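You operate a simulated robot arm through the tools that you are given. There is no shell and no other tool. Be economical: measure what you need, move in short steps, check, and stop when the job is done.

Carry out the task below with a simulated two-armed robot. There is one attempt and no reset: what you move stays moved.

Task
Fetch the orange yarn cone and stand it on the far end of the belt. Then take the red sock from the top of the sock turner and put it on the top of the window bench. Then open the tall cream cupboard door, take the pale blue pocket and leave it on the top tall cream cupboard shelf and shut the door again. Then put the wax block from the top of the wooden table on the top of the window bench. Then take the orange pocket and put it on the lower shelf of the yarn rack. Then push the yarn cabinet door shut. Then press the reel zero key three times. The order counts. Set down upright: orange yarn cone.

It is judged by the outcome, as a careful person would: the job done as asked, and still so three seconds after it is handed in. It fails if anything else is knocked over, pushed out of place, dropped, spilled or broken.

Robot
Two 7-joint arms with fingered hands on one trunk, on a base that drives. Base frame: it is fixed to the floor where the robot stands at the start and does not move with it; the origin is under the middle of the robot, x ahead of it, y to its left, z up; the surface under the hand at the start is at about z = 760. Readings come in mm, rad, newtons and seconds.
The left shoulder is at the start at [70, 162, 1146], the right one opposite. With the tool pointing down near the work surface each hand reaches from about 320 to 820 mm from the robot's upright axis, wherever it stands, measured 20 degrees to its own side. Places, roughly: far end of the belt [700, 1000, 800]; lower shelf of the yarn rack [-2300, -5400, 600]; orange pocket [-6250, -5000, 250]; orange yarn cone [750, 0, 750]; pale blue pocket [-5750, -5000, 250]; red sock [-4750, -1750, 750]; reel zero key [-2900, -5200, 1000]; tall cream cupboard door [-7400, -5100, 1000]; top of the window bench [-2000, 2400, 800]; top tall cream cupboard shelf [-7400, -5300, 1000]; wax block (4x6x3 cm) [-6500, 2300, 800]; yarn cabinet door [-3000, -5000, 400]. Payload 4 kg a hand.
Tool frame (each hand has its own): the origin (TCP) lies between the finger pads and is the grasp point; the fingertips stand 26 mm ahead of it; z points along the fingers, y is the line along which they close. Largest opening 132 mm; the body of the gripper starts 73 mm behind the TCP. The gripper is a hand of 4 fingers: y runs from the thumb to the fingers, the wrist lies at [0, 0, -224] in the tool frame, and closing takes about 1.5 s.
Orientation is that of the tool frame in the base frame, as a unit quaternion [x, y, z, w]. With the fingers straight down and closing along the base's y, the tool's x points along the base's -x, its y along +y and its z along -z.

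Tools
- The arms move only by the tool jog_arm. It takes "left_motion", "right_motion" or both (then of equal length, played together; a hand with none holds still); each is a list of rows, each a list of 6 numbers: the shift along the tool's x, y, z in mm, then the turn, a rotation vector about the tool's x, y, z in rad. In form: [[x, y, z, wx, wy, wz], ...]. A call has 1 to 10 rows; each row shifts and turns the commanded pose from where the row before left it, along the tool's axes as they then stand. "left_jaw" and "right_jaw" are, for a hand that has rows, the opening, from 0 (shut) to 1 (fully open), set as the call begins (left out, the last holds). A row lasts 0.2 s, in which the tool goes at most 50 mm and 0.15 rad; a call with a longer step from one row to the next is refused whole, and so is a gripper value outside its range. A pose out of reach is approached as far as the arm can. The call stops where the force on the tool passes 40 N (or 10 N more than at its start, if that is more) or the arm is blocked; 0.2 s more then pass. The fingers move at their own pace (about 45 mm/s each) and stop on an object; they squeeze with about 31 N. The grip force told is the motor's: it shows also when the fingers shut on nothing. Time passes only in rows, and 0.2 s behind the last, so rows that do not move let the fingers close. The reply holds the time, the measured pose of the TCP, the force on the tool along the base axes, the opening and the grip force, in the units named above and with some noise, with the torque about the TCP (base axes, N m) and any sound that the robot's microphone picked up.
- Cameras (640 x 400 px; columns grow to the right, rows downward): "scene" is now at [136, 33.4, 1381.3]; the picture's right is [0.31, -0.95, 0.00], its down [-0.54, -0.18, -0.83] and it looks along [0.78, 0.26, -0.56] (base axes); focal length 276 px, centre (320, 200). "left" rides on the left gripper at [-73, 6, -94] in its tool frame; the picture's right is [-0.08, -1.00, 0.00], its down [0.79, -0.06, -0.62] and it looks along [0.61, -0.05, 0.79] (tool axes); focal length 230 px, centre (320, 200). "right" rides on the right gripper at [73, 6, -94] in its tool frame; the picture's right is [-0.08, 1.00, 0.00], its down [-0.79, -0.06, -0.62] and it looks along [-0.61, -0.05, 0.79] (tool axes); focal length 230 px, centre (320, 200). There is no depth. A picture from a camera that has moved, and an enlarged one, comes with that camera's place and axes in the base frame and with its lens. The place of the scene camera against the robot may be out by one fixed shift of up to 12 mm in any direction.
- grab_frame(camera): a new picture of that camera. No time passes.
- slide_trunk(by): slides the trunk up (or, below 0, down) by that many mm; the arms and the scene camera ride with it, the base frame stays. It gives what a move gives, with no picture.
- base_move(legs): drives the robot by 1 to 6 legs, each [ahead, left, turn to the left] in mm, mm and rad, along the robot's own axes; the way and the turn of a leg run together, so that a leg with both is an arc; at most 1500 mm and 3.142 rad a leg. The arms and the cameras ride along, it lands a little off, and it stops where it bumps. It gives what a move gives.
- set_fingers(finger1, finger2, finger3, thumb_bend, hand): sets how far each is bent, from 0 (flat) to 1 (curled in); at 0.3 the hand is open as for a grip, at 0.7 the pads meet at the TCP. One left out holds its place. A second passes; each finger stops where it meets its share of the squeeze, and holds until it gets a number again. A gripper value or a shape takes the hand back. It gives what a move gives, with no picture; readings hold the bend of each and the force on the fingers (four entries, about 0 where the hand has none), thumb and palm.
- set_grasp(shape, hand): the hand has 4 fingers and takes this shape, open, in about a second: jaw (thumb against the fingers, like two jaws); tri (thumb and two fingers); tip (a fingertip pinch); poke (one finger out to press); point (the index stretched); flat (the hand flat); cup (the hand cupped); fist (a fist). The gripper value then closes the fingers along that shape, each until it touches; the sizes above hold for jaw. It gives what a move gives, with no picture.
- aim_head(pan, tilt): turns the head with the scene camera to pan (to the left, within 1.501 rad either way) and tilt (down, from -0.506 to 1.204), counted from straight ahead of the robot. It gives what a move gives.
- zoom(camera, box): a new picture of the part [left, top, right, bottom] of that camera's present view, enlarged. No time passes.
- hand_in(): hands the job in; it is judged then, once.

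Work in short steps. Places have to be worked out from the pictures, the camera data and where the tool is seen: move nearer, look again, correct. Check each grasp and each placing, and mend what went wrong. You have 207 turns and 190 pictures in all, those below and enlarged ones among them. Open the grippers and draw the arms clear of the work before you hand the job in, unless the task says otherwise.

The tools are called after "Call:" as name(argument=value, ...) on one line, values as JSON. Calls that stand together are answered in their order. jog_arm: Moves the arms, as the interface text tells. Its arguments: {"type":"object","properties":{"left_motion":{"type":"array"},"left_jaw":{"type":"number"},"right_motion":{"type":"array"},"right_jaw":{"type":"number"}},"required":[]} The other tools are called the same way: slide_trunk (by) slides the trunk up or down; set_grasp (shape, hand) gives the hand a shape; set_fingers (finger1, finger2, finger3, thumb_bend, hand) moves the fingers one by one; base_move (legs) drives the base; aim_head (pan, tilt) turns the head that bears the scene camera; grab_frame (camera) takes a picture; zoom (camera, box) takes an enlarged picture of a part of a camera's view; hand_in () hands the job in.

At the start:

```text
time_s: 0.0
left_ee_pos: [367.1, 392.6, 1091.5]
left_orientation: [0.001, 1.0, 0.0, -0.001]
left_contact_force: [-0.3, 0.3, 0.1]
left_moment: [0.01, 0.04, 0.0]
left_finger_gap: 131.6
left_grip_force: 0.0
left_shape: jaw
left_bend: [0.3, 0.3, 0.3, 0.3]
left_finger forces: [0.1, 0.0, 0.1, 0.0, 0.1, 0.1]
right_ee_pos: [558.0, 15.9, 1067.8]
right_orientation: [0.0, 1.0, 0.0, -0.001]
right_contact_force: [0.7, 0.0, -0.8]
right_moment: [0.0, 0.01, -0.01]
right_finger_gap: 131.8
right_grip_force: 0.1
right_shape: jaw
right_bend: [0.3, 0.3, 0.3, 0.3]
right_finger forces: [0.1, 0.0, 0.0, 0.1, 0.1, 0.0]
trunk travel left (down, up): [-625.0, 315.0]
robot x, y, heading: [2.6, 2.0, 0.004]
head pan, tilt: [0.316, 0.6]
```

scene: 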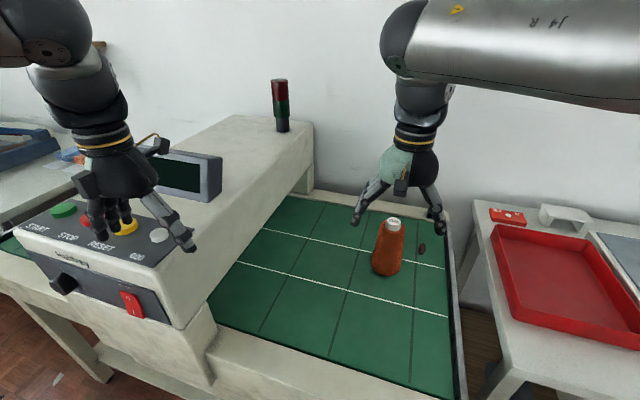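
right: 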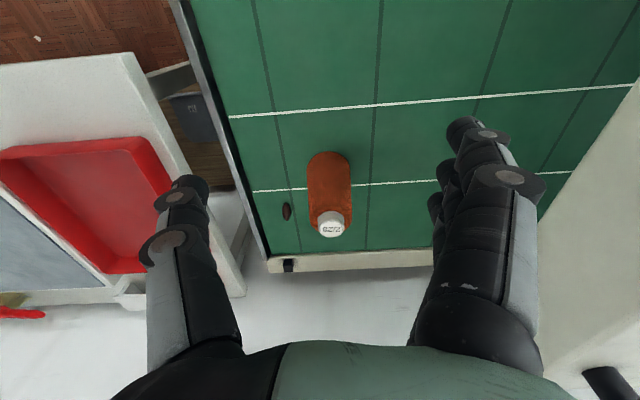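
left: 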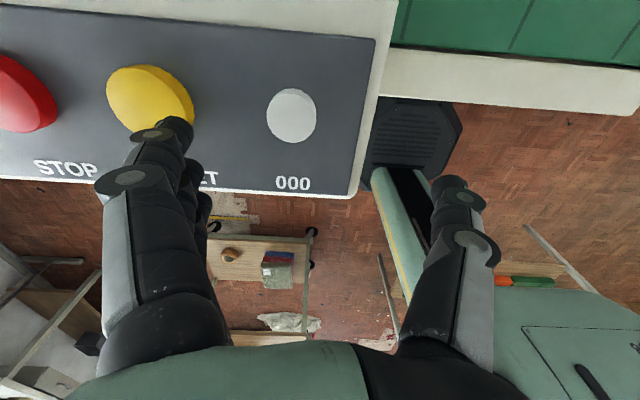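

The cone stands at about x 730, y 22, with its top near z 915. I move the right hand above it and look again.

Call:
jog_arm(right_motion=[[-43, 2, 0, 0, 0, 0], [-43, 2, 0, 0, 0, 0], [-43, 2, 20, 0, 0, 0], [-43, 0, 20, 0, 0, 0], [0, 0, 20, 0, 0, 0]])

Call:
grab_frame(camera="right")

Call:
grab_frame(camera="scene")

```text
time_s: 1.2
left_ee_pos: [366.0, 393.1, 1089.8]
left_orientation: [0.0, 1.0, 0.0, -0.001]
left_contact_force: [0.3, -0.4, -0.4]
left_moment: [0.0, 0.02, -0.02]
left_finger_gap: 131.7
left_grip_force: 0.1
left_shape: jaw
left_bend: [0.3, 0.3, 0.3, 0.3]
left_finger forces: [0.0, 0.0, 0.1, 0.0, 0.0, 0.0]
right_ee_pos: [658.7, 22.7, 985.7]
right_orientation: [0.0, 1.0, 0.0, 0.0]
right_contact_force: [0.8, 0.4, -0.2]
right_moment: [0.04, -0.03, 0.0]
right_finger_gap: 131.9
right_grip_force: 0.1
right_shape: jaw
right_bend: [0.3, 0.3, 0.3, 0.3]
right_finger forces: [0.0, 0.0, 0.0, 0.0, 0.0, 0.0]
right hand out of reach, approached as far as the arm can: row 2, 3, 4
trunk travel left (down, up): [-625.0, 315.0]
robot x, y, heading: [0.8, -2.3, 0.002]
head pan, tilt: [0.316, 0.6]
```

```text
186 pictures are left
camera right: at [586.3, 28.0, 1081.1], right [0.08, 1.0, 0.0], down [0.78, -0.06, 0.62], along [0.62, -0.05, -0.79], focal length 230 px, centre (320, 200)
```

right: 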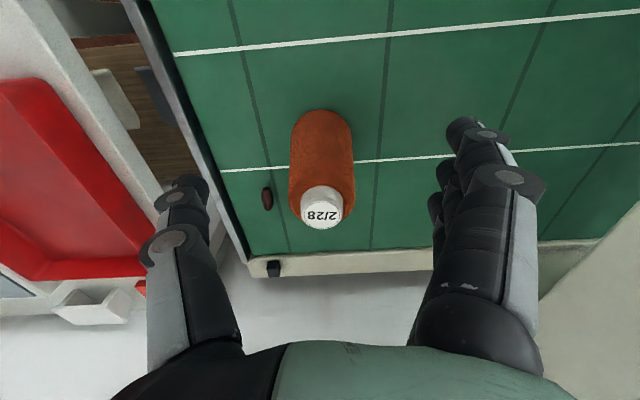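

```text
185 pictures are left
camera scene: at [135.7, 33.1, 1381.4], right [0.31, -0.95, 0.0], down [-0.54, -0.18, -0.83], along [0.78, 0.26, -0.56], focal length 276 px, centre (320, 200)
```

scene: 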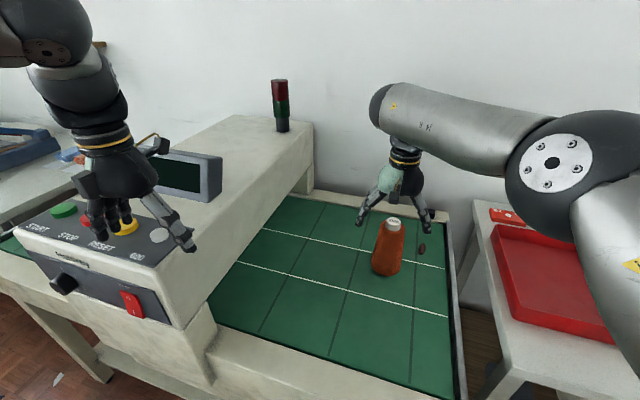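

Cone refined to about (728, 17). I shift y slightly, lower the trunk to grasp height with the hand still short of the cone, then slide forward around it.

Call:
jog_arm(right_motion=[[0, -5, 0, 0, 0, 0]])

Call:
slide_trunk(by=-125)

Call:
jog_arm(right_motion=[[-20, 0, 0, 0, 0, 0], [-20, 0, 0, 0, 0, 0], [0, 0, 0, 0, 0, 0]])

Call:
grab_frame(camera="right")

```text
time_s: 1.6
left_ee_pos: [367.2, 393.2, 1091.2]
left_orientation: [0.0, 1.0, 0.0, 0.0]
left_contact_force: [-0.4, -0.4, -0.1]
left_moment: [-0.02, 0.0, 0.0]
left_finger_gap: 131.9
left_grip_force: 0.0
left_shape: jaw
left_bend: [0.3, 0.3, 0.3, 0.3]
left_finger forces: [0.0, 0.1, 0.0, 0.0, 0.0, 0.0]
right_ee_pos: [659.2, 18.4, 985.0]
right_orientation: [0.0, 1.0, 0.0, -0.001]
right_contact_force: [-0.6, 0.3, 0.2]
right_moment: [0.01, 0.0, 0.01]
right_finger_gap: 131.9
right_grip_force: 0.0
right_shape: jaw
right_bend: [0.3, 0.3, 0.3, 0.3]
right_finger forces: [0.1, 0.0, 0.0, 0.0, 0.1, 0.1]
trunk travel left (down, up): [-625.0, 315.0]
robot x, y, heading: [0.2, -1.0, 0.001]
head pan, tilt: [0.316, 0.6]
```

```text
time_s: 2.2
left_ee_pos: [369.1, 389.2, 1067.9]
left_orientation: [0.003, 1.0, 0.002, 0.009]
left_contact_force: [-9.4, -9.6, 28.0]
left_moment: [2.18, -0.33, 0.56]
left_finger_gap: 132.1
left_grip_force: 0.1
left_shape: jaw
left_bend: [0.26, 0.3, 0.29, 0.3]
left_finger forces: [24.3, 1.5, 2.0, 0.0, 0.1, 0.0]
right_ee_pos: [657.7, 14.8, 958.6]
right_orientation: [0.0, 1.0, 0.001, 0.001]
right_contact_force: [0.4, -1.0, 0.0]
right_moment: [-0.03, 0.01, 0.0]
right_finger_gap: 131.8
right_grip_force: 0.1
right_shape: jaw
right_bend: [0.3, 0.3, 0.3, 0.3]
right_finger forces: [0.0, 0.0, 0.1, 0.1, 0.0, 0.0]
trunk travel left (down, up): [-595.0, 345.0]
robot x, y, heading: [-0.3, 1.5, 0.007]
head pan, tilt: [0.316, 0.6]
heard: click
stopped: the force on the tool passed its limit at 55 N (the readings are from after the stop); the commanded pose is now the measured one
```

```text
time_s: 3.0
left_ee_pos: [368.9, 388.3, 1067.8]
left_orientation: [0.003, 1.0, 0.003, 0.009]
left_contact_force: [-2.0, -7.1, 27.9]
left_moment: [2.21, -0.4, 0.08]
left_finger_gap: 131.9
left_grip_force: 0.2
left_shape: jaw
left_bend: [0.25, 0.29, 0.29, 0.3]
left_finger forces: [23.3, 2.0, 2.5, 0.1, 0.0, 0.1]
right_ee_pos: [665.8, 15.9, 950.4]
right_orientation: [0.0, 1.0, 0.002, 0.003]
right_contact_force: [0.1, 0.7, -0.8]
right_moment: [0.0, 0.02, 0.01]
right_finger_gap: 131.9
right_grip_force: 0.2
right_shape: jaw
right_bend: [0.3, 0.3, 0.3, 0.3]
right_finger forces: [0.0, 0.0, 0.0, 0.1, 0.0, 0.0]
right hand out of reach, approached as far as the arm can: row 1, 2
trunk travel left (down, up): [-595.0, 345.0]
robot x, y, heading: [0.1, 0.4, 0.003]
head pan, tilt: [0.316, 0.6]
```

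```text
184 pictures are left
camera right: at [592.9, 20.8, 1046.4], right [0.08, 1.0, 0.0], down [0.78, -0.06, 0.62], along [0.62, -0.05, -0.79], focal length 230 px, centre (320, 200)
```

right: 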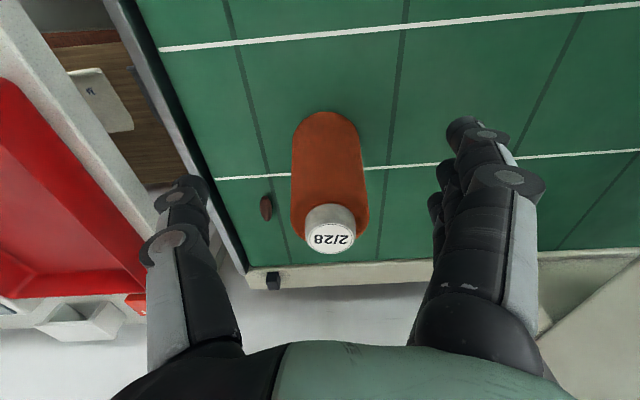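

The left hand touched the control panel as the trunk dropped. I lift it straight up and back, and then check what it pressed.

Call:
jog_arm(left_motion=[[0, 0, -30, 0, 0, 0], [0, 0, -40, 0, 0, 0], [0, 0, -40, 0, 0, 0], [0, 0, -40, 0, 0, 0], [0, 0, -40, 0, 0, 0], [0, 0, -40, 0, 0, 0]])

Call:
grab_frame(camera="scene")

```text
time_s: 4.4
left_ee_pos: [369.7, 391.0, 1163.5]
left_orientation: [0.002, 1.0, 0.0, 0.007]
left_contact_force: [0.4, -1.1, 1.3]
left_moment: [-0.02, -0.01, -0.01]
left_finger_gap: 131.8
left_grip_force: 0.0
left_shape: jaw
left_bend: [0.3, 0.3, 0.3, 0.3]
left_finger forces: [0.1, 0.1, 0.0, 0.1, 0.0, 0.0]
left hand out of reach, approached as far as the arm can: row 3, 4, 5, 6
right_ee_pos: [668.2, 18.5, 950.1]
right_orientation: [0.0, 1.0, 0.0, -0.001]
right_contact_force: [0.5, -0.1, -0.8]
right_moment: [-0.01, -0.02, 0.01]
right_finger_gap: 132.0
right_grip_force: 0.0
right_shape: jaw
right_bend: [0.3, 0.3, 0.3, 0.3]
right_finger forces: [0.1, 0.1, 0.0, 0.0, 0.0, 0.1]
trunk travel left (down, up): [-595.0, 345.0]
robot x, y, heading: [1.7, 0.5, 0.002]
head pan, tilt: [0.316, 0.6]
```

```text
183 pictures are left
camera scene: at [136.4, 33.8, 1351.1], right [0.31, -0.95, 0.0], down [-0.54, -0.18, -0.82], along [0.78, 0.26, -0.57], focal length 276 px, centre (320, 200)
```

scene: 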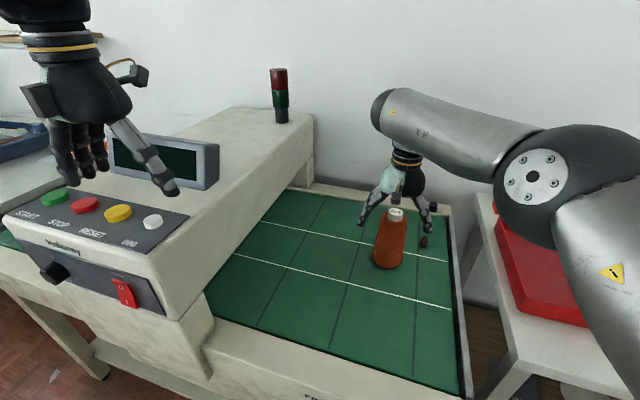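

Only RESET was pressed and the belt is still. I lower the right arm itself and try reaching forward once lower.

Call:
jog_arm(right_motion=[[0, -1, 30, 0, 0, 0], [0, 0, 30, 0, 0, 0], [0, 0, 33, 0, 0, 0], [-20, 0, 0, 0, 0, 0], [-20, 0, 0, 0, 0, 0], [-20, 0, 0, 0, 0, 0]])

Call:
grab_frame(camera="right")

```text
time_s: 5.8
left_ee_pos: [370.4, 390.6, 1163.3]
left_orientation: [0.003, 1.0, 0.002, 0.007]
left_contact_force: [0.2, -0.1, 0.2]
left_moment: [0.01, -0.04, 0.01]
left_finger_gap: 132.0
left_grip_force: 0.1
left_shape: jaw
left_bend: [0.3, 0.3, 0.3, 0.3]
left_finger forces: [0.0, 0.0, 0.1, 0.0, 0.0, 0.0]
right_ee_pos: [680.0, 19.3, 856.6]
right_orientation: [-0.001, 1.0, 0.0, 0.0]
right_contact_force: [0.5, 0.9, -0.1]
right_moment: [0.01, 0.01, -0.03]
right_finger_gap: 131.9
right_grip_force: 0.0
right_shape: jaw
right_bend: [0.3, 0.3, 0.3, 0.3]
right_finger forces: [0.0, 0.1, 0.0, 0.0, 0.0, 0.0]
right hand out of reach, approached as far as the arm can: row 4, 5, 6
trunk travel left (down, up): [-595.0, 345.0]
robot x, y, heading: [1.3, -1.8, 0.0]
head pan, tilt: [0.316, 0.6]
```

```text
182 pictures are left
camera right: at [607.5, 24.1, 950.6], right [0.08, 1.0, 0.0], down [0.79, -0.06, 0.62], along [0.61, -0.05, -0.79], focal length 230 px, centre (320, 200)
```

right: 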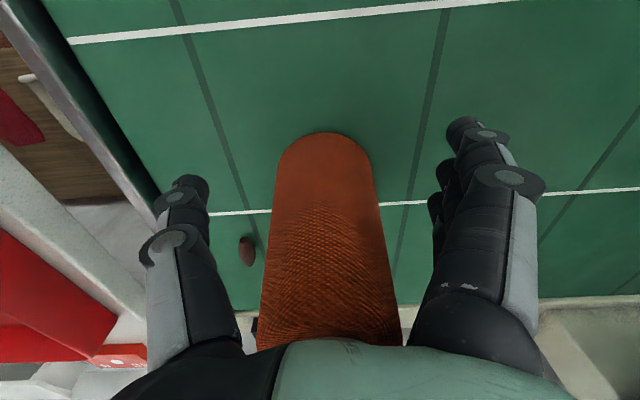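

About 45 mm short. I retract the left hand and drive the base forward 45 mm with the fingers straddling the cone.

Call:
jog_arm(left_motion=[[40, 0, 0, 0, 0, 0], [40, 0, 0, 0, 0, 0], [20, 0, 0, 0, 0, 0]])

Call:
base_move(legs=[[46, 0, 0]])

Call:
grab_frame(camera="right")

Call:
grab_frame(camera="scene")

```text
time_s: 6.6
left_ee_pos: [271.4, 390.2, 1150.0]
left_orientation: [0.003, 1.0, 0.001, 0.008]
left_contact_force: [-0.4, -0.3, -0.6]
left_moment: [-0.03, 0.01, 0.02]
left_finger_gap: 132.0
left_grip_force: 0.1
left_shape: jaw
left_bend: [0.3, 0.3, 0.3, 0.3]
left_finger forces: [0.0, 0.0, 0.0, 0.0, 0.1, 0.0]
left hand out of reach, approached as far as the arm can: row 2, 3
right_ee_pos: [679.5, 17.5, 856.5]
right_orientation: [-0.001, 1.0, 0.0, -0.001]
right_contact_force: [-0.4, -0.7, -0.1]
right_moment: [-0.02, -0.01, 0.01]
right_finger_gap: 132.0
right_grip_force: 0.0
right_shape: jaw
right_bend: [0.3, 0.3, 0.3, 0.3]
right_finger forces: [0.0, 0.0, 0.0, 0.0, 0.1, 0.0]
trunk travel left (down, up): [-595.0, 345.0]
robot x, y, heading: [-4.2, 0.8, -0.002]
head pan, tilt: [0.316, 0.6]
```

```text
time_s: 7.5
left_ee_pos: [318.0, 389.5, 1150.1]
left_orientation: [0.002, 1.0, 0.001, 0.007]
left_contact_force: [-0.6, 0.0, 0.2]
left_moment: [0.03, 0.01, 0.04]
left_finger_gap: 132.0
left_grip_force: 0.0
left_shape: jaw
left_bend: [0.3, 0.3, 0.3, 0.3]
left_finger forces: [0.1, 0.0, 0.1, 0.1, 0.0, 0.0]
right_ee_pos: [725.3, 18.3, 856.3]
right_orientation: [0.0, 1.0, 0.0, 0.0]
right_contact_force: [0.0, 0.3, 0.2]
right_moment: [0.01, -0.01, 0.01]
right_finger_gap: 131.8
right_grip_force: 0.0
right_shape: jaw
right_bend: [0.3, 0.3, 0.3, 0.3]
right_finger forces: [0.0, 0.1, 0.0, 0.0, 0.3, 0.0]
trunk travel left (down, up): [-595.0, 345.0]
robot x, y, heading: [47.1, 0.6, 0.007]
head pan, tilt: [0.316, 0.6]
```

```text
181 pictures are left
camera right: at [652.8, 24.1, 950.7], right [0.08, 1.0, 0.0], down [0.79, -0.06, 0.62], along [0.61, -0.05, -0.79], focal length 230 px, centre (320, 200)
```

right: 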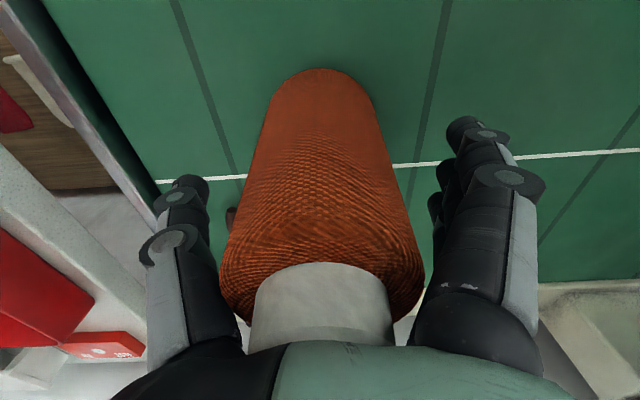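

```text
180 pictures are left
camera scene: at [181.6, 33.5, 1351.1], right [0.31, -0.95, 0.0], down [-0.54, -0.18, -0.83], along [0.78, 0.26, -0.56], focal length 276 px, centre (320, 200)
```

scene: 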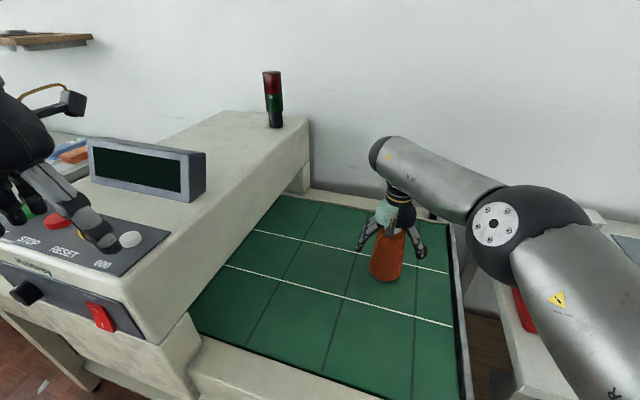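

The cone is between the fingers; I close the hand and hold for 1.5 s.

Call:
jog_arm(right_motion=[[0, 0, 0, 0, 0, 0], [0, 0, 0, 0, 0, 0], [0, 0, 0, 0, 0, 0], [0, 0, 0, 0, 0, 0], [0, 0, 0, 0, 0, 0], [0, 0, 0, 0, 0, 0], [0, 0, 0, 0, 0, 0], [0, 0, 0, 0, 0, 0]], right_jaw=0)

Call:
grab_frame(camera="right")

```text
time_s: 9.3
left_ee_pos: [319.1, 389.5, 1151.6]
left_orientation: [0.002, 1.0, 0.001, 0.008]
left_contact_force: [0.9, -0.5, -0.4]
left_moment: [-0.02, 0.02, 0.0]
left_finger_gap: 131.9
left_grip_force: 0.0
left_shape: jaw
left_bend: [0.3, 0.3, 0.3, 0.3]
left_finger forces: [0.0, 0.0, 0.0, 0.0, 0.1, 0.0]
right_ee_pos: [725.2, 18.3, 854.9]
right_orientation: [0.0, 1.0, 0.0, -0.001]
right_contact_force: [0.3, 0.6, -0.5]
right_moment: [0.03, 0.0, -0.05]
right_finger_gap: 61.2
right_grip_force: 31.1
right_shape: jaw
right_bend: [0.73, 0.72, 0.73, 0.7]
right_finger forces: [9.6, 9.2, 8.7, 0.1, 27.3, 0.1]
trunk travel left (down, up): [-595.0, 345.0]
robot x, y, heading: [46.5, -0.1, 0.004]
head pan, tilt: [0.316, 0.6]
```

```text
179 pictures are left
camera right: at [653.0, 24.1, 950.5], right [0.08, 1.0, 0.0], down [0.79, -0.06, 0.62], along [0.61, -0.05, -0.79], focal length 230 px, centre (320, 200)
```

right: 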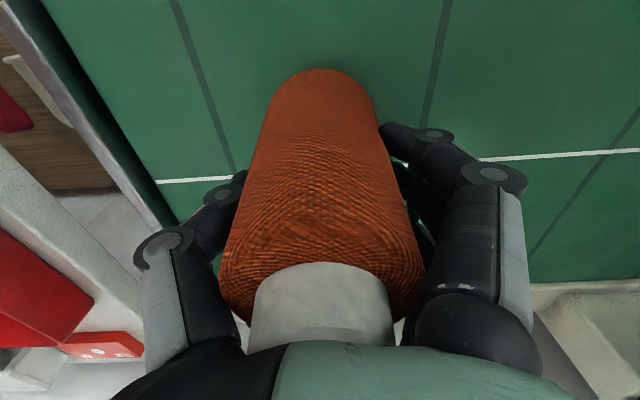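

Grip is firm at 61 mm. I raise the trunk to lift the cone and look to the left.

Call:
slide_trunk(by=160)

Call:
aim_head(pan=1.0, tilt=0.5)

Call:
grab_frame(camera="scene")

Call:
grab_frame(camera="left")

Call:
grab_frame(camera="right")

```text
time_s: 11.2
left_ee_pos: [318.5, 389.0, 1309.9]
left_orientation: [0.002, 1.0, 0.001, 0.008]
left_contact_force: [-0.3, 0.1, 0.9]
left_moment: [0.0, -0.02, 0.0]
left_finger_gap: 132.0
left_grip_force: 0.2
left_shape: jaw
left_bend: [0.3, 0.3, 0.3, 0.3]
left_finger forces: [0.0, 0.0, 0.0, 0.0, 0.0, 0.1]
right_ee_pos: [726.3, 17.8, 1014.9]
right_orientation: [0.0, 1.0, 0.0, -0.002]
right_contact_force: [-1.1, 0.1, -2.3]
right_moment: [0.02, -0.05, 0.0]
right_finger_gap: 61.0
right_grip_force: 30.7
right_shape: jaw
right_bend: [0.73, 0.72, 0.73, 0.7]
right_finger forces: [9.6, 9.2, 8.8, 0.0, 27.7, 0.1]
trunk travel left (down, up): [-755.0, 185.0]
robot x, y, heading: [43.1, -3.5, 0.001]
head pan, tilt: [0.316, 0.6]
```

```text
time_s: 12.2
left_ee_pos: [319.5, 389.6, 1310.8]
left_orientation: [0.003, 1.0, 0.001, 0.007]
left_contact_force: [0.8, 0.3, -0.7]
left_moment: [0.01, -0.01, -0.02]
left_finger_gap: 131.9
left_grip_force: 0.0
left_shape: jaw
left_bend: [0.3, 0.3, 0.3, 0.3]
left_finger forces: [0.1, 0.0, 0.0, 0.0, 0.0, 0.0]
right_ee_pos: [726.2, 17.6, 1016.0]
right_orientation: [0.0, 1.0, -0.001, 0.0]
right_contact_force: [-0.5, -0.8, -2.2]
right_moment: [0.0, 0.01, 0.01]
right_finger_gap: 61.2
right_grip_force: 30.9
right_shape: jaw
right_bend: [0.73, 0.72, 0.73, 0.7]
right_finger forces: [9.6, 9.1, 8.7, 0.1, 27.7, 0.0]
trunk travel left (down, up): [-755.0, 185.0]
robot x, y, heading: [46.7, -0.1, 0.0]
head pan, tilt: [1.0, 0.499]
```

```text
178 pictures are left
camera scene: at [147.4, 82.4, 1520.2], right [0.84, -0.54, 0.0], down [-0.26, -0.4, -0.88], along [0.47, 0.74, -0.48], focal length 276 px, centre (320, 200)
```

scene: 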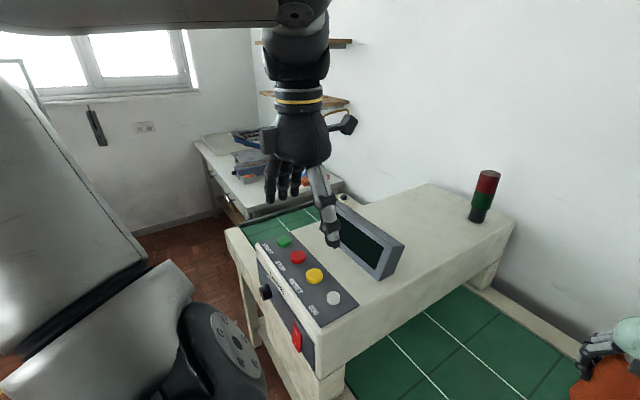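

```text
177 pictures are left
camera left: at [389.9, 395.8, 1404.4], right [0.07, -1.0, 0.0], down [-0.79, -0.06, 0.6], along [-0.6, -0.04, -0.8], focal length 230 px, centre (320, 200)
```

left: 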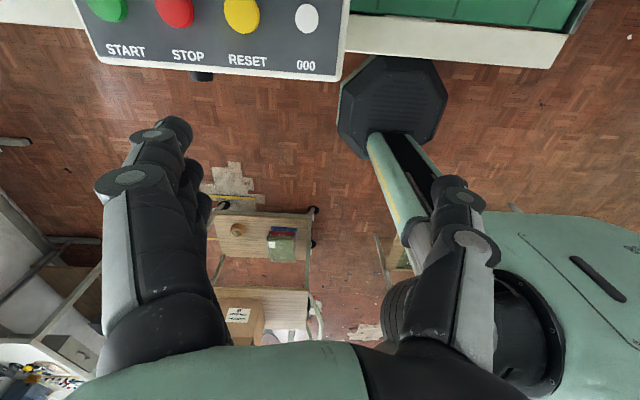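

```text
176 pictures are left
camera right: at [653.2, 24.0, 1110.4], right [0.08, 1.0, 0.0], down [0.79, -0.06, 0.62], along [0.61, -0.05, -0.79], focal length 230 px, centre (320, 200)
```

right: 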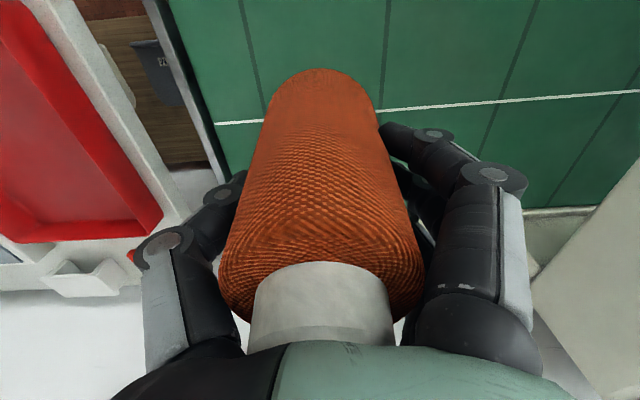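

Route: back off clear of the machine, then drive left past it to face the far end of the belt.

Call:
base_move(legs=[[-500, 0, 0], [0, 1010, 0]])

Call:
aim_head(pan=0.1, tilt=0.5)

Call:
grab_frame(camera="scene")

Call:
grab_frame(camera="right")

```text
time_s: 14.7
left_ee_pos: [-88.9, 390.6, 1313.9]
left_orientation: [0.01, 1.0, 0.003, 0.009]
left_contact_force: [-0.3, 0.1, -0.1]
left_moment: [0.06, -0.04, -0.02]
left_finger_gap: 131.8
left_grip_force: 0.1
left_shape: jaw
left_bend: [0.3, 0.3, 0.3, 0.3]
left_finger forces: [0.0, 0.1, 0.0, 0.0, 0.1, 0.0]
right_ee_pos: [313.8, 13.9, 1015.9]
right_orientation: [0.007, 1.0, 0.003, -0.001]
right_contact_force: [-0.8, -1.4, -1.3]
right_moment: [0.05, -0.02, -0.02]
right_finger_gap: 61.0
right_grip_force: 31.1
right_shape: jaw
right_bend: [0.73, 0.72, 0.73, 0.7]
right_finger forces: [9.8, 9.4, 8.9, 0.1, 27.9, 0.0]
trunk travel left (down, up): [-755.0, 185.0]
robot x, y, heading: [-361.7, 14.4, -0.013]
head pan, tilt: [1.0, 0.499]
stopped in leg 1: the robot was blocked; the commanded pose is now the measured one
```

```text
time_s: 15.9
left_ee_pos: [-88.0, 396.2, 1311.9]
left_orientation: [0.009, 1.0, 0.001, 0.008]
left_contact_force: [0.0, -0.4, -0.6]
left_moment: [0.02, -0.01, 0.01]
left_finger_gap: 131.9
left_grip_force: 0.1
left_shape: jaw
left_bend: [0.3, 0.3, 0.3, 0.3]
left_finger forces: [0.1, 0.1, 0.0, 0.0, 0.1, 0.1]
right_ee_pos: [313.7, 19.6, 1014.9]
right_orientation: [0.006, 1.0, 0.001, -0.001]
right_contact_force: [0.3, -0.1, -2.0]
right_moment: [0.0, 0.0, -0.03]
right_finger_gap: 61.2
right_grip_force: 31.3
right_shape: jaw
right_bend: [0.73, 0.72, 0.73, 0.7]
right_finger forces: [9.8, 9.3, 8.9, 0.1, 28.0, 0.0]
trunk travel left (down, up): [-755.0, 185.0]
robot x, y, heading: [-365.8, 12.9, -0.016]
head pan, tilt: [0.099, 0.499]
```

```text
175 pictures are left
camera scene: at [-222.5, 23.2, 1520.3], right [0.09, -1.0, 0.0], down [-0.48, -0.04, -0.88], along [0.87, 0.08, -0.48], focal length 276 px, centre (320, 200)
```

scene: 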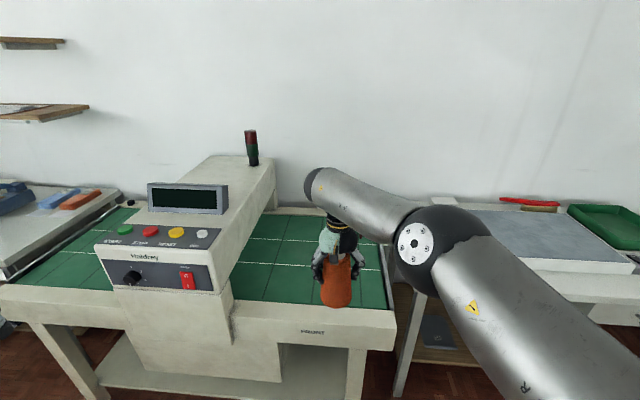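

```text
174 pictures are left
camera right: at [241.9, 26.5, 1110.1], right [0.09, 1.0, 0.0], down [0.79, -0.07, 0.61], along [0.61, -0.05, -0.79], focal length 230 px, centre (320, 200)
```

right: 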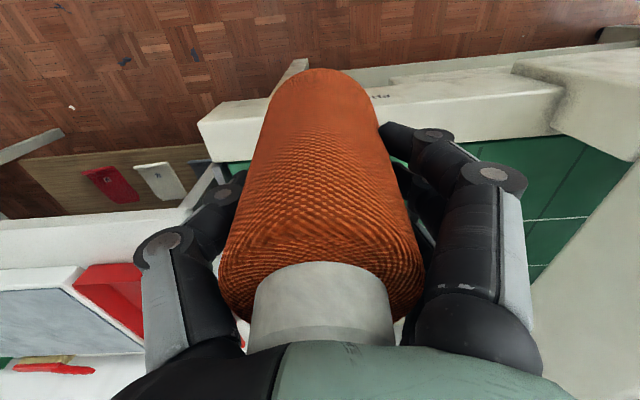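

Something stopped the base behind me. I look with the left wrist camera and with the head to the left before moving further.

Call:
aim_head(pan=1.5, tilt=0.7)

Call:
grab_frame(camera="scene")

Call:
grab_frame(camera="left")

Call:
aim_head(pan=-1.5, tilt=0.7)

Call:
grab_frame(camera="scene")

```text
time_s: 17.4
left_ee_pos: [-87.1, 397.6, 1311.2]
left_orientation: [0.01, 1.0, 0.001, 0.008]
left_contact_force: [0.4, -0.4, 0.5]
left_moment: [-0.02, 0.03, 0.0]
left_finger_gap: 131.6
left_grip_force: 0.1
left_shape: jaw
left_bend: [0.3, 0.3, 0.3, 0.3]
left_finger forces: [0.1, 0.2, 0.0, 0.0, 0.1, 0.0]
right_ee_pos: [314.0, 20.2, 1014.6]
right_orientation: [0.006, 1.0, 0.001, -0.001]
right_contact_force: [0.6, 0.0, -1.8]
right_moment: [0.02, 0.0, 0.01]
right_finger_gap: 61.1
right_grip_force: 30.9
right_shape: jaw
right_bend: [0.73, 0.72, 0.73, 0.7]
right_finger forces: [9.8, 9.3, 9.0, 0.0, 27.8, 0.1]
trunk travel left (down, up): [-755.0, 185.0]
robot x, y, heading: [-363.5, 14.9, -0.017]
head pan, tilt: [1.499, 0.7]
```

```text
173 pictures are left
camera scene: at [-304.7, 101.2, 1502.5], right [1.0, -0.09, 0.0], down [-0.06, -0.64, -0.76], along [0.07, 0.76, -0.64], focal length 276 px, centre (320, 200)
```

scene: 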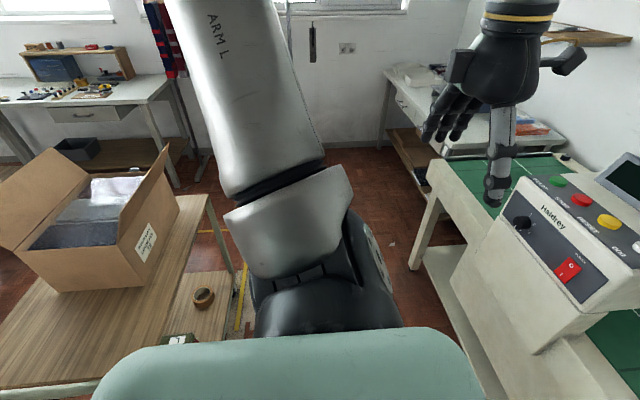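

```text
172 pictures are left
camera left: at [-14.9, 402.3, 1404.2], right [0.06, -1.0, 0.0], down [-0.8, -0.05, 0.6], along [-0.6, -0.03, -0.8], focal length 230 px, centre (320, 200)
```

left: 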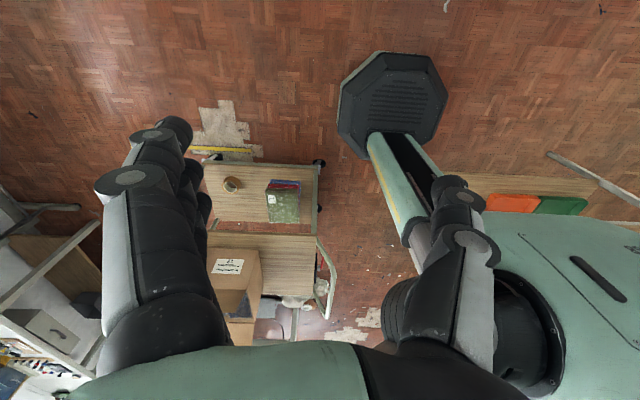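

```text
time_s: 20.0
left_ee_pos: [-87.0, 396.6, 1310.2]
left_orientation: [0.009, 1.0, 0.001, 0.008]
left_contact_force: [-0.3, 0.2, -0.6]
left_moment: [-0.02, -0.05, 0.0]
left_finger_gap: 131.8
left_grip_force: 0.0
left_shape: jaw
left_bend: [0.3, 0.3, 0.3, 0.3]
left_finger forces: [0.1, 0.0, 0.0, 0.0, 0.0, 0.1]
right_ee_pos: [315.4, 20.5, 1014.7]
right_orientation: [0.005, 1.0, 0.0, -0.002]
right_contact_force: [-0.2, 0.8, -1.4]
right_moment: [-0.01, 0.0, -0.02]
right_finger_gap: 61.3
right_grip_force: 30.8
right_shape: jaw
right_bend: [0.73, 0.72, 0.73, 0.7]
right_finger forces: [9.8, 9.3, 9.1, 0.1, 27.8, 0.1]
trunk travel left (down, up): [-755.0, 185.0]
robot x, y, heading: [-365.1, 10.5, -0.012]
head pan, tilt: [-1.499, 0.7]
```

```text
171 pictures are left
camera scene: at [-307.2, -68.2, 1502.5], right [-1.0, -0.06, 0.0], down [-0.04, 0.64, -0.77], along [0.04, -0.76, -0.64], focal length 276 px, centre (320, 200)
```

scene: 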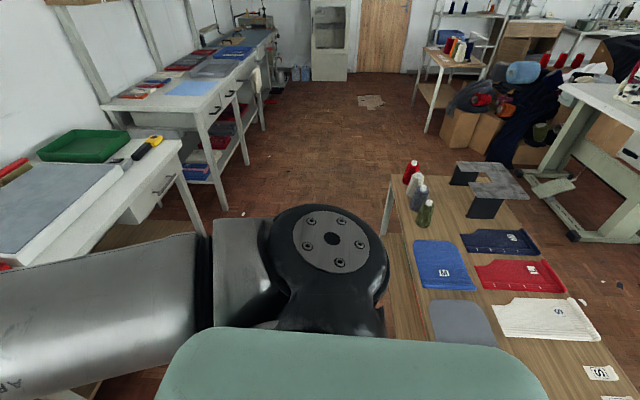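

A trolley and a table stand behind me. I tuck the right hand in, move a bit forward away from them, then drive left through the corridor.

Call:
jog_arm(right_motion=[[30, 0, 0, 0, 0, 0], [30, 0, 0, 0, 0, 0], [32, 0, 0, 0, 0, 0], [32, 0, 0, 0, 0, 0], [32, 0, 0, 0, 0, 0], [32, 0, 0, 0, 0, 0], [32, 0, 0, 0, 0, 0]])

Call:
base_move(legs=[[115, 0, 0.013], [0, 1010, 0]])

Call:
aim_head(pan=0.0, tilt=0.6)

Call:
grab_frame(camera="scene")

```text
time_s: 21.6
left_ee_pos: [-88.4, 396.3, 1311.4]
left_orientation: [0.009, 1.0, 0.0, 0.009]
left_contact_force: [-1.1, -0.4, 0.1]
left_moment: [-0.01, 0.02, 0.05]
left_finger_gap: 131.8
left_grip_force: 0.0
left_shape: jaw
left_bend: [0.3, 0.3, 0.3, 0.3]
left_finger forces: [0.1, 0.0, 0.0, 0.1, 0.1, 0.1]
right_ee_pos: [95.4, 21.7, 1017.0]
right_orientation: [0.006, 1.0, 0.001, -0.002]
right_contact_force: [-0.3, -0.3, -1.8]
right_moment: [0.05, -0.03, -0.01]
right_finger_gap: 60.9
right_grip_force: 30.8
right_shape: jaw
right_bend: [0.73, 0.72, 0.73, 0.7]
right_finger forces: [9.7, 9.3, 9.0, 0.0, 27.3, 0.0]
trunk travel left (down, up): [-755.0, 185.0]
robot x, y, heading: [-363.3, 12.9, -0.013]
head pan, tilt: [-1.499, 0.7]
```

```text
time_s: 27.8
left_ee_pos: [18.9, 1426.4, 1309.9]
left_orientation: [0.0, 1.0, 0.001, 0.008]
left_contact_force: [0.6, -0.1, -0.1]
left_moment: [-0.01, 0.01, -0.01]
left_finger_gap: 132.1
left_grip_force: 0.1
left_shape: jaw
left_bend: [0.3, 0.3, 0.3, 0.3]
left_finger forces: [0.1, 0.0, 0.1, 0.0, 0.1, 0.0]
right_ee_pos: [209.8, 1053.7, 1016.1]
right_orientation: [-0.004, 1.0, 0.0, -0.002]
right_contact_force: [-1.0, 0.4, -2.1]
right_moment: [0.0, 0.01, -0.03]
right_finger_gap: 61.2
right_grip_force: 30.7
right_shape: jaw
right_bend: [0.73, 0.72, 0.73, 0.7]
right_finger forces: [9.8, 9.1, 9.0, 0.1, 27.3, 0.0]
trunk travel left (down, up): [-755.0, 185.0]
robot x, y, heading: [-253.0, 1034.1, 0.007]
head pan, tilt: [-1.499, 0.7]
```

```text
time_s: 29.4
left_ee_pos: [18.6, 1425.6, 1311.8]
left_orientation: [0.001, 1.0, 0.002, 0.008]
left_contact_force: [-0.5, 0.2, 0.1]
left_moment: [0.0, 0.01, 0.01]
left_finger_gap: 132.0
left_grip_force: 0.1
left_shape: jaw
left_bend: [0.3, 0.3, 0.3, 0.3]
left_finger forces: [0.1, 0.0, 0.1, 0.1, 0.0, 0.1]
right_ee_pos: [209.2, 1054.3, 1015.7]
right_orientation: [-0.003, 1.0, 0.001, -0.002]
right_contact_force: [0.0, -0.1, -2.7]
right_moment: [0.04, 0.03, -0.01]
right_finger_gap: 61.1
right_grip_force: 30.8
right_shape: jaw
right_bend: [0.73, 0.72, 0.73, 0.7]
right_finger forces: [9.8, 9.1, 9.2, 0.0, 27.4, 0.0]
trunk travel left (down, up): [-755.0, 185.0]
robot x, y, heading: [-250.6, 1037.2, 0.008]
head pan, tilt: [0.0, 0.6]
```

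```text
170 pictures are left
camera scene: at [-110.5, 1041.3, 1511.1], right [0.0, -1.0, 0.0], down [-0.57, 0.0, -0.82], along [0.82, 0.0, -0.57], focal length 276 px, centre (320, 200)
```

scene: 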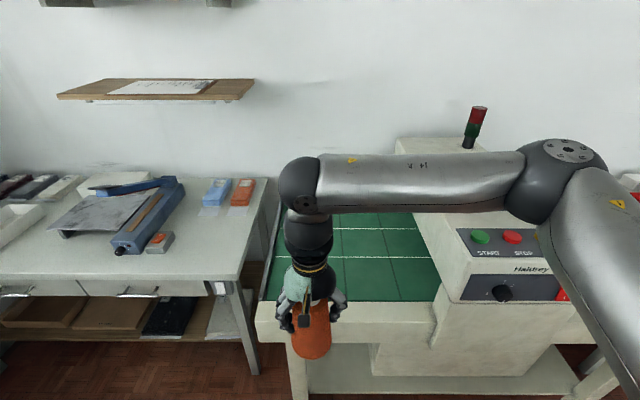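

Far belt section spans y 720–1220. I shift the hand to its own side, drive left 170 and ahead 280 so the elbow stays clear of the machine.

Call:
jog_arm(right_motion=[[0, -40, 0, 0, 0, 0], [0, -40, 0, 0, 0, 0], [0, -40, 0, 0, 0, 0], [0, -40, 0, 0, 0, 0], [0, -40, 0, 0, 0, 0]])

Call:
base_move(legs=[[0, 160, 0], [280, 0, -0.007]])

Call:
grab_frame(camera="scene")

```text
time_s: 30.6
left_ee_pos: [17.5, 1424.8, 1311.7]
left_orientation: [0.0, 1.0, 0.002, 0.008]
left_contact_force: [-0.4, -0.8, 0.0]
left_moment: [0.03, -0.03, 0.01]
left_finger_gap: 132.1
left_grip_force: 0.0
left_shape: jaw
left_bend: [0.3, 0.3, 0.3, 0.3]
left_finger forces: [0.0, 0.0, 0.0, 0.1, 0.1, 0.1]
right_ee_pos: [210.4, 852.2, 1014.0]
right_orientation: [-0.003, 1.0, 0.001, -0.001]
right_contact_force: [-1.3, 0.0, -2.2]
right_moment: [0.03, 0.05, -0.02]
right_finger_gap: 61.1
right_grip_force: 30.9
right_shape: jaw
right_bend: [0.73, 0.72, 0.73, 0.7]
right_finger forces: [10.2, 9.2, 9.4, 0.1, 27.6, 0.0]
trunk travel left (down, up): [-755.0, 185.0]
robot x, y, heading: [-252.7, 1031.9, 0.007]
head pan, tilt: [0.0, 0.6]
```

```text
time_s: 33.5
left_ee_pos: [291.1, 1583.5, 1311.0]
left_orientation: [0.003, 1.0, 0.001, 0.009]
left_contact_force: [0.9, -0.1, 0.4]
left_moment: [-0.02, 0.01, -0.01]
left_finger_gap: 131.9
left_grip_force: 0.0
left_shape: jaw
left_bend: [0.3, 0.3, 0.3, 0.3]
left_finger forces: [0.1, 0.1, 0.1, 0.1, 0.0, 0.1]
right_ee_pos: [480.8, 1010.7, 1015.7]
right_orientation: [0.0, 1.0, 0.0, -0.001]
right_contact_force: [0.1, 1.1, -1.9]
right_moment: [-0.01, 0.02, -0.01]
right_finger_gap: 61.1
right_grip_force: 31.5
right_shape: jaw
right_bend: [0.73, 0.72, 0.73, 0.7]
right_finger forces: [10.1, 9.3, 9.5, 0.0, 27.7, 0.0]
trunk travel left (down, up): [-755.0, 185.0]
robot x, y, heading: [24.6, 1197.4, -0.001]
head pan, tilt: [0.0, 0.6]
```

```text
169 pictures are left
camera scene: at [159.7, 1200.3, 1511.3], right [0.0, -1.0, 0.0], down [-0.56, 0.0, -0.83], along [0.83, 0.0, -0.56], focal length 276 px, centre (320, 200)
```

scene: 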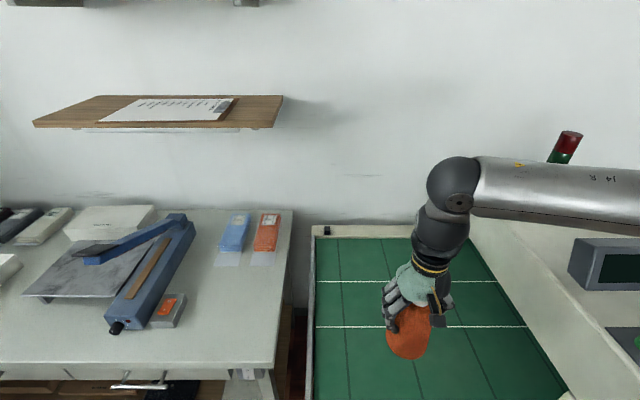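

Clear view of the belt. I move the hand forward to x≈690 and partly down.

Call:
jog_arm(right_motion=[[-40, 3, 0, 0, 0, 0], [-40, 3, 10, 0, 0, 0], [-40, 3, 15, 0, 0, 0], [-40, 3, 20, 0, 0, 0], [-40, 3, 30, 0, 0, 0], [0, 0, 30, 0, 0, 0]])

Call:
grab_frame(camera="scene")

```text
time_s: 34.9
left_ee_pos: [293.3, 1582.0, 1310.9]
left_orientation: [0.004, 1.0, 0.0, 0.007]
left_contact_force: [0.5, -0.1, -0.1]
left_moment: [0.01, -0.01, -0.01]
left_finger_gap: 131.9
left_grip_force: 0.0
left_shape: jaw
left_bend: [0.3, 0.3, 0.3, 0.3]
left_finger forces: [0.1, 0.1, 0.0, 0.0, 0.1, 0.1]
right_ee_pos: [681.5, 1025.6, 907.9]
right_orientation: [-0.001, 1.0, 0.001, -0.002]
right_contact_force: [-0.3, -0.2, -1.7]
right_moment: [0.01, 0.0, 0.03]
right_finger_gap: 60.9
right_grip_force: 30.7
right_shape: jaw
right_bend: [0.73, 0.72, 0.73, 0.7]
right_finger forces: [10.1, 9.1, 9.8, 0.0, 27.4, 0.1]
trunk travel left (down, up): [-755.0, 185.0]
robot x, y, heading: [19.2, 1194.6, -0.006]
head pan, tilt: [0.0, 0.6]
```

```text
168 pictures are left
camera scene: at [161.9, 1199.0, 1511.1], right [0.0, -1.0, 0.0], down [-0.57, 0.0, -0.82], along [0.82, 0.0, -0.57], focal length 276 px, centre (320, 200)
```

scene: 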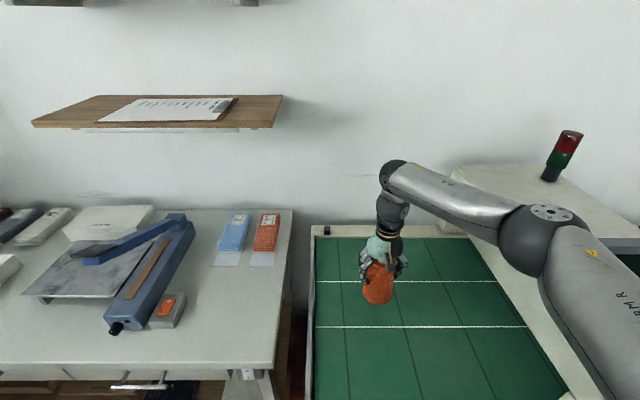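

Descend gently toward the grasp height (855).

Call:
jog_arm(right_motion=[[0, 0, 15, 0, 0, 0], [0, 0, 15, 0, 0, 0], [0, 0, 13, 0, 0, 0], [0, 0, 4, 0, 0, 0], [0, 0, 3, 0, 0, 0]])

Call:
grab_frame(camera="scene")

Call:
grab_frame(camera="right")

```text
time_s: 36.1
left_ee_pos: [292.6, 1582.5, 1311.0]
left_orientation: [0.003, 1.0, 0.0, 0.009]
left_contact_force: [0.8, -0.5, -0.2]
left_moment: [-0.01, 0.0, 0.0]
left_finger_gap: 131.9
left_grip_force: 0.0
left_shape: jaw
left_bend: [0.3, 0.3, 0.3, 0.3]
left_finger forces: [0.1, 0.1, 0.0, 0.1, 0.0, 0.0]
right_ee_pos: [680.6, 1024.2, 859.4]
right_orientation: [0.0, 1.0, 0.0, -0.002]
right_contact_force: [0.5, -0.2, -2.1]
right_moment: [0.01, 0.0, -0.03]
right_finger_gap: 60.9
right_grip_force: 30.8
right_shape: jaw
right_bend: [0.73, 0.72, 0.73, 0.7]
right_finger forces: [10.1, 9.1, 9.7, 0.0, 27.3, 0.0]
trunk travel left (down, up): [-755.0, 185.0]
robot x, y, heading: [23.1, 1196.5, -0.003]
head pan, tilt: [0.0, 0.6]
```

```text
167 pictures are left
camera scene: at [161.7, 1199.9, 1511.1], right [0.0, -1.0, 0.0], down [-0.57, 0.0, -0.82], along [0.82, 0.0, -0.57], focal length 276 px, centre (320, 200)
```

scene: 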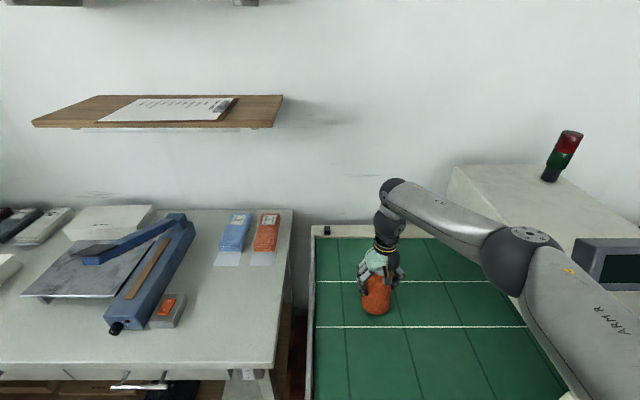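

```text
166 pictures are left
camera right: at [609.6, 1030.8, 954.1], right [0.08, 1.0, 0.0], down [0.79, -0.06, 0.61], along [0.61, -0.05, -0.79], focal length 230 px, centre (320, 200)
```

right: 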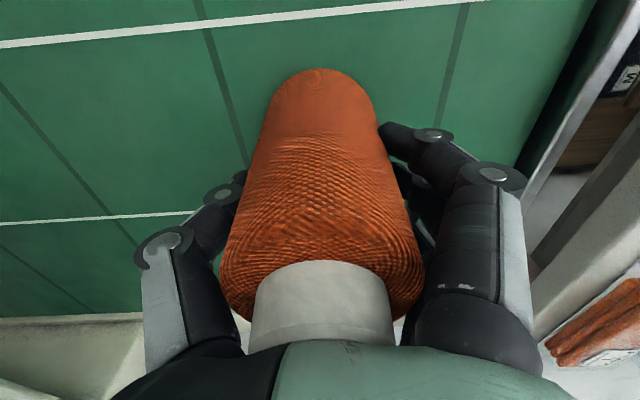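

Lower the last few millimetres until contact shows.

Call:
jog_arm(right_motion=[[0, 0, 2, 0, 0, 0], [0, 0, 2, 0, 0, 0], [0, 0, 1, 0, 0, 0], [0, 0, 0, 0, 0, 0]])

```text
time_s: 37.1
left_ee_pos: [291.6, 1584.1, 1310.1]
left_orientation: [0.003, 1.0, 0.001, 0.008]
left_contact_force: [-0.1, -0.7, 0.4]
left_moment: [0.0, 0.01, -0.01]
left_finger_gap: 131.8
left_grip_force: 0.0
left_shape: jaw
left_bend: [0.3, 0.3, 0.3, 0.3]
left_finger forces: [0.1, 0.1, 0.0, 0.1, 0.0, 0.0]
right_ee_pos: [681.9, 1025.4, 855.4]
right_orientation: [0.0, 1.0, 0.001, 0.0]
right_contact_force: [1.1, -0.6, 9.4]
right_moment: [-0.01, -0.02, -0.04]
right_finger_gap: 60.7
right_grip_force: 30.8
right_shape: jaw
right_bend: [0.73, 0.73, 0.74, 0.7]
right_finger forces: [10.8, 9.8, 10.6, 0.1, 30.2, 0.1]
trunk travel left (down, up): [-755.0, 185.0]
robot x, y, heading: [20.8, 1189.6, 0.002]
head pan, tilt: [0.0, 0.6]
```

Contact (9 N upward): the cone stands on the belt. I open the hand, then lift straight up.

Call:
jog_arm(right_motion=[[0, 0, 0, 0, 0, 0], [0, 0, 0, 0, 0, 0], [0, 0, 0, 0, 0, 0], [0, 0, 0, 0, 0, 0], [0, 0, 0, 0, 0, 0], [0, 0, 0, 0, 0, 0], [0, 0, 0, 0, 0, 0], [0, 0, 0, 0, 0, 0]], right_jaw=1)

Call:
jog_arm(right_motion=[[0, 0, -20, 0, 0, 0], [0, 0, -30, 0, 0, 0], [0, 0, -40, 0, 0, 0], [20, 0, -40, 0, 0, 0], [40, 0, -20, 0, 0, 0], [40, 0, 0, 0, 0, 0], [40, 0, 0, 0, 0, 0], [40, 0, 0, 0, 0, 0], [40, 0, 0, 0, 0, 0]])

Call:
grab_frame(camera="scene")

```text
time_s: 38.9
left_ee_pos: [292.4, 1583.7, 1310.6]
left_orientation: [0.003, 1.0, 0.001, 0.008]
left_contact_force: [-0.6, -0.5, -0.5]
left_moment: [0.0, 0.02, 0.05]
left_finger_gap: 132.0
left_grip_force: 0.0
left_shape: jaw
left_bend: [0.3, 0.3, 0.3, 0.3]
left_finger forces: [0.0, 0.1, 0.0, 0.0, 0.1, 0.0]
right_ee_pos: [681.3, 1025.4, 853.6]
right_orientation: [0.0, 1.0, 0.0, -0.001]
right_contact_force: [-0.4, -0.5, 0.4]
right_moment: [0.03, -0.01, 0.0]
right_finger_gap: 131.9
right_grip_force: 0.0
right_shape: jaw
right_bend: [0.3, 0.3, 0.3, 0.3]
right_finger forces: [0.1, 0.0, 0.1, 0.1, 0.3, 0.0]
trunk travel left (down, up): [-755.0, 185.0]
robot x, y, heading: [23.3, 1196.6, 0.002]
head pan, tilt: [0.0, 0.6]
```

```text
time_s: 40.9
left_ee_pos: [291.6, 1583.4, 1310.6]
left_orientation: [0.004, 1.0, 0.001, 0.009]
left_contact_force: [-0.8, 0.5, -0.7]
left_moment: [-0.02, -0.02, 0.02]
left_finger_gap: 131.9
left_grip_force: 0.1
left_shape: jaw
left_bend: [0.3, 0.3, 0.3, 0.3]
left_finger forces: [0.0, 0.0, 0.0, 0.0, 0.1, 0.0]
right_ee_pos: [460.3, 1023.9, 1006.7]
right_orientation: [0.0, 1.0, 0.0, 0.0]
right_contact_force: [-0.4, -0.4, 0.1]
right_moment: [0.02, -0.06, 0.02]
right_finger_gap: 131.9
right_grip_force: 0.1
right_shape: jaw
right_bend: [0.3, 0.3, 0.3, 0.3]
right_finger forces: [0.1, 0.0, 0.0, 0.1, 0.1, 0.0]
trunk travel left (down, up): [-755.0, 185.0]
robot x, y, heading: [22.3, 1191.1, -0.004]
head pan, tilt: [0.0, 0.6]
```

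```text
165 pictures are left
camera scene: at [160.1, 1199.7, 1511.3], right [0.0, -1.0, 0.0], down [-0.56, 0.0, -0.83], along [0.83, 0.0, -0.56], focal length 276 px, centre (320, 200)
```

scene: 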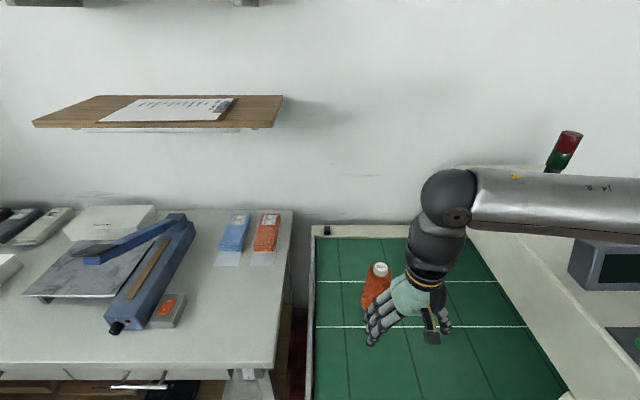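

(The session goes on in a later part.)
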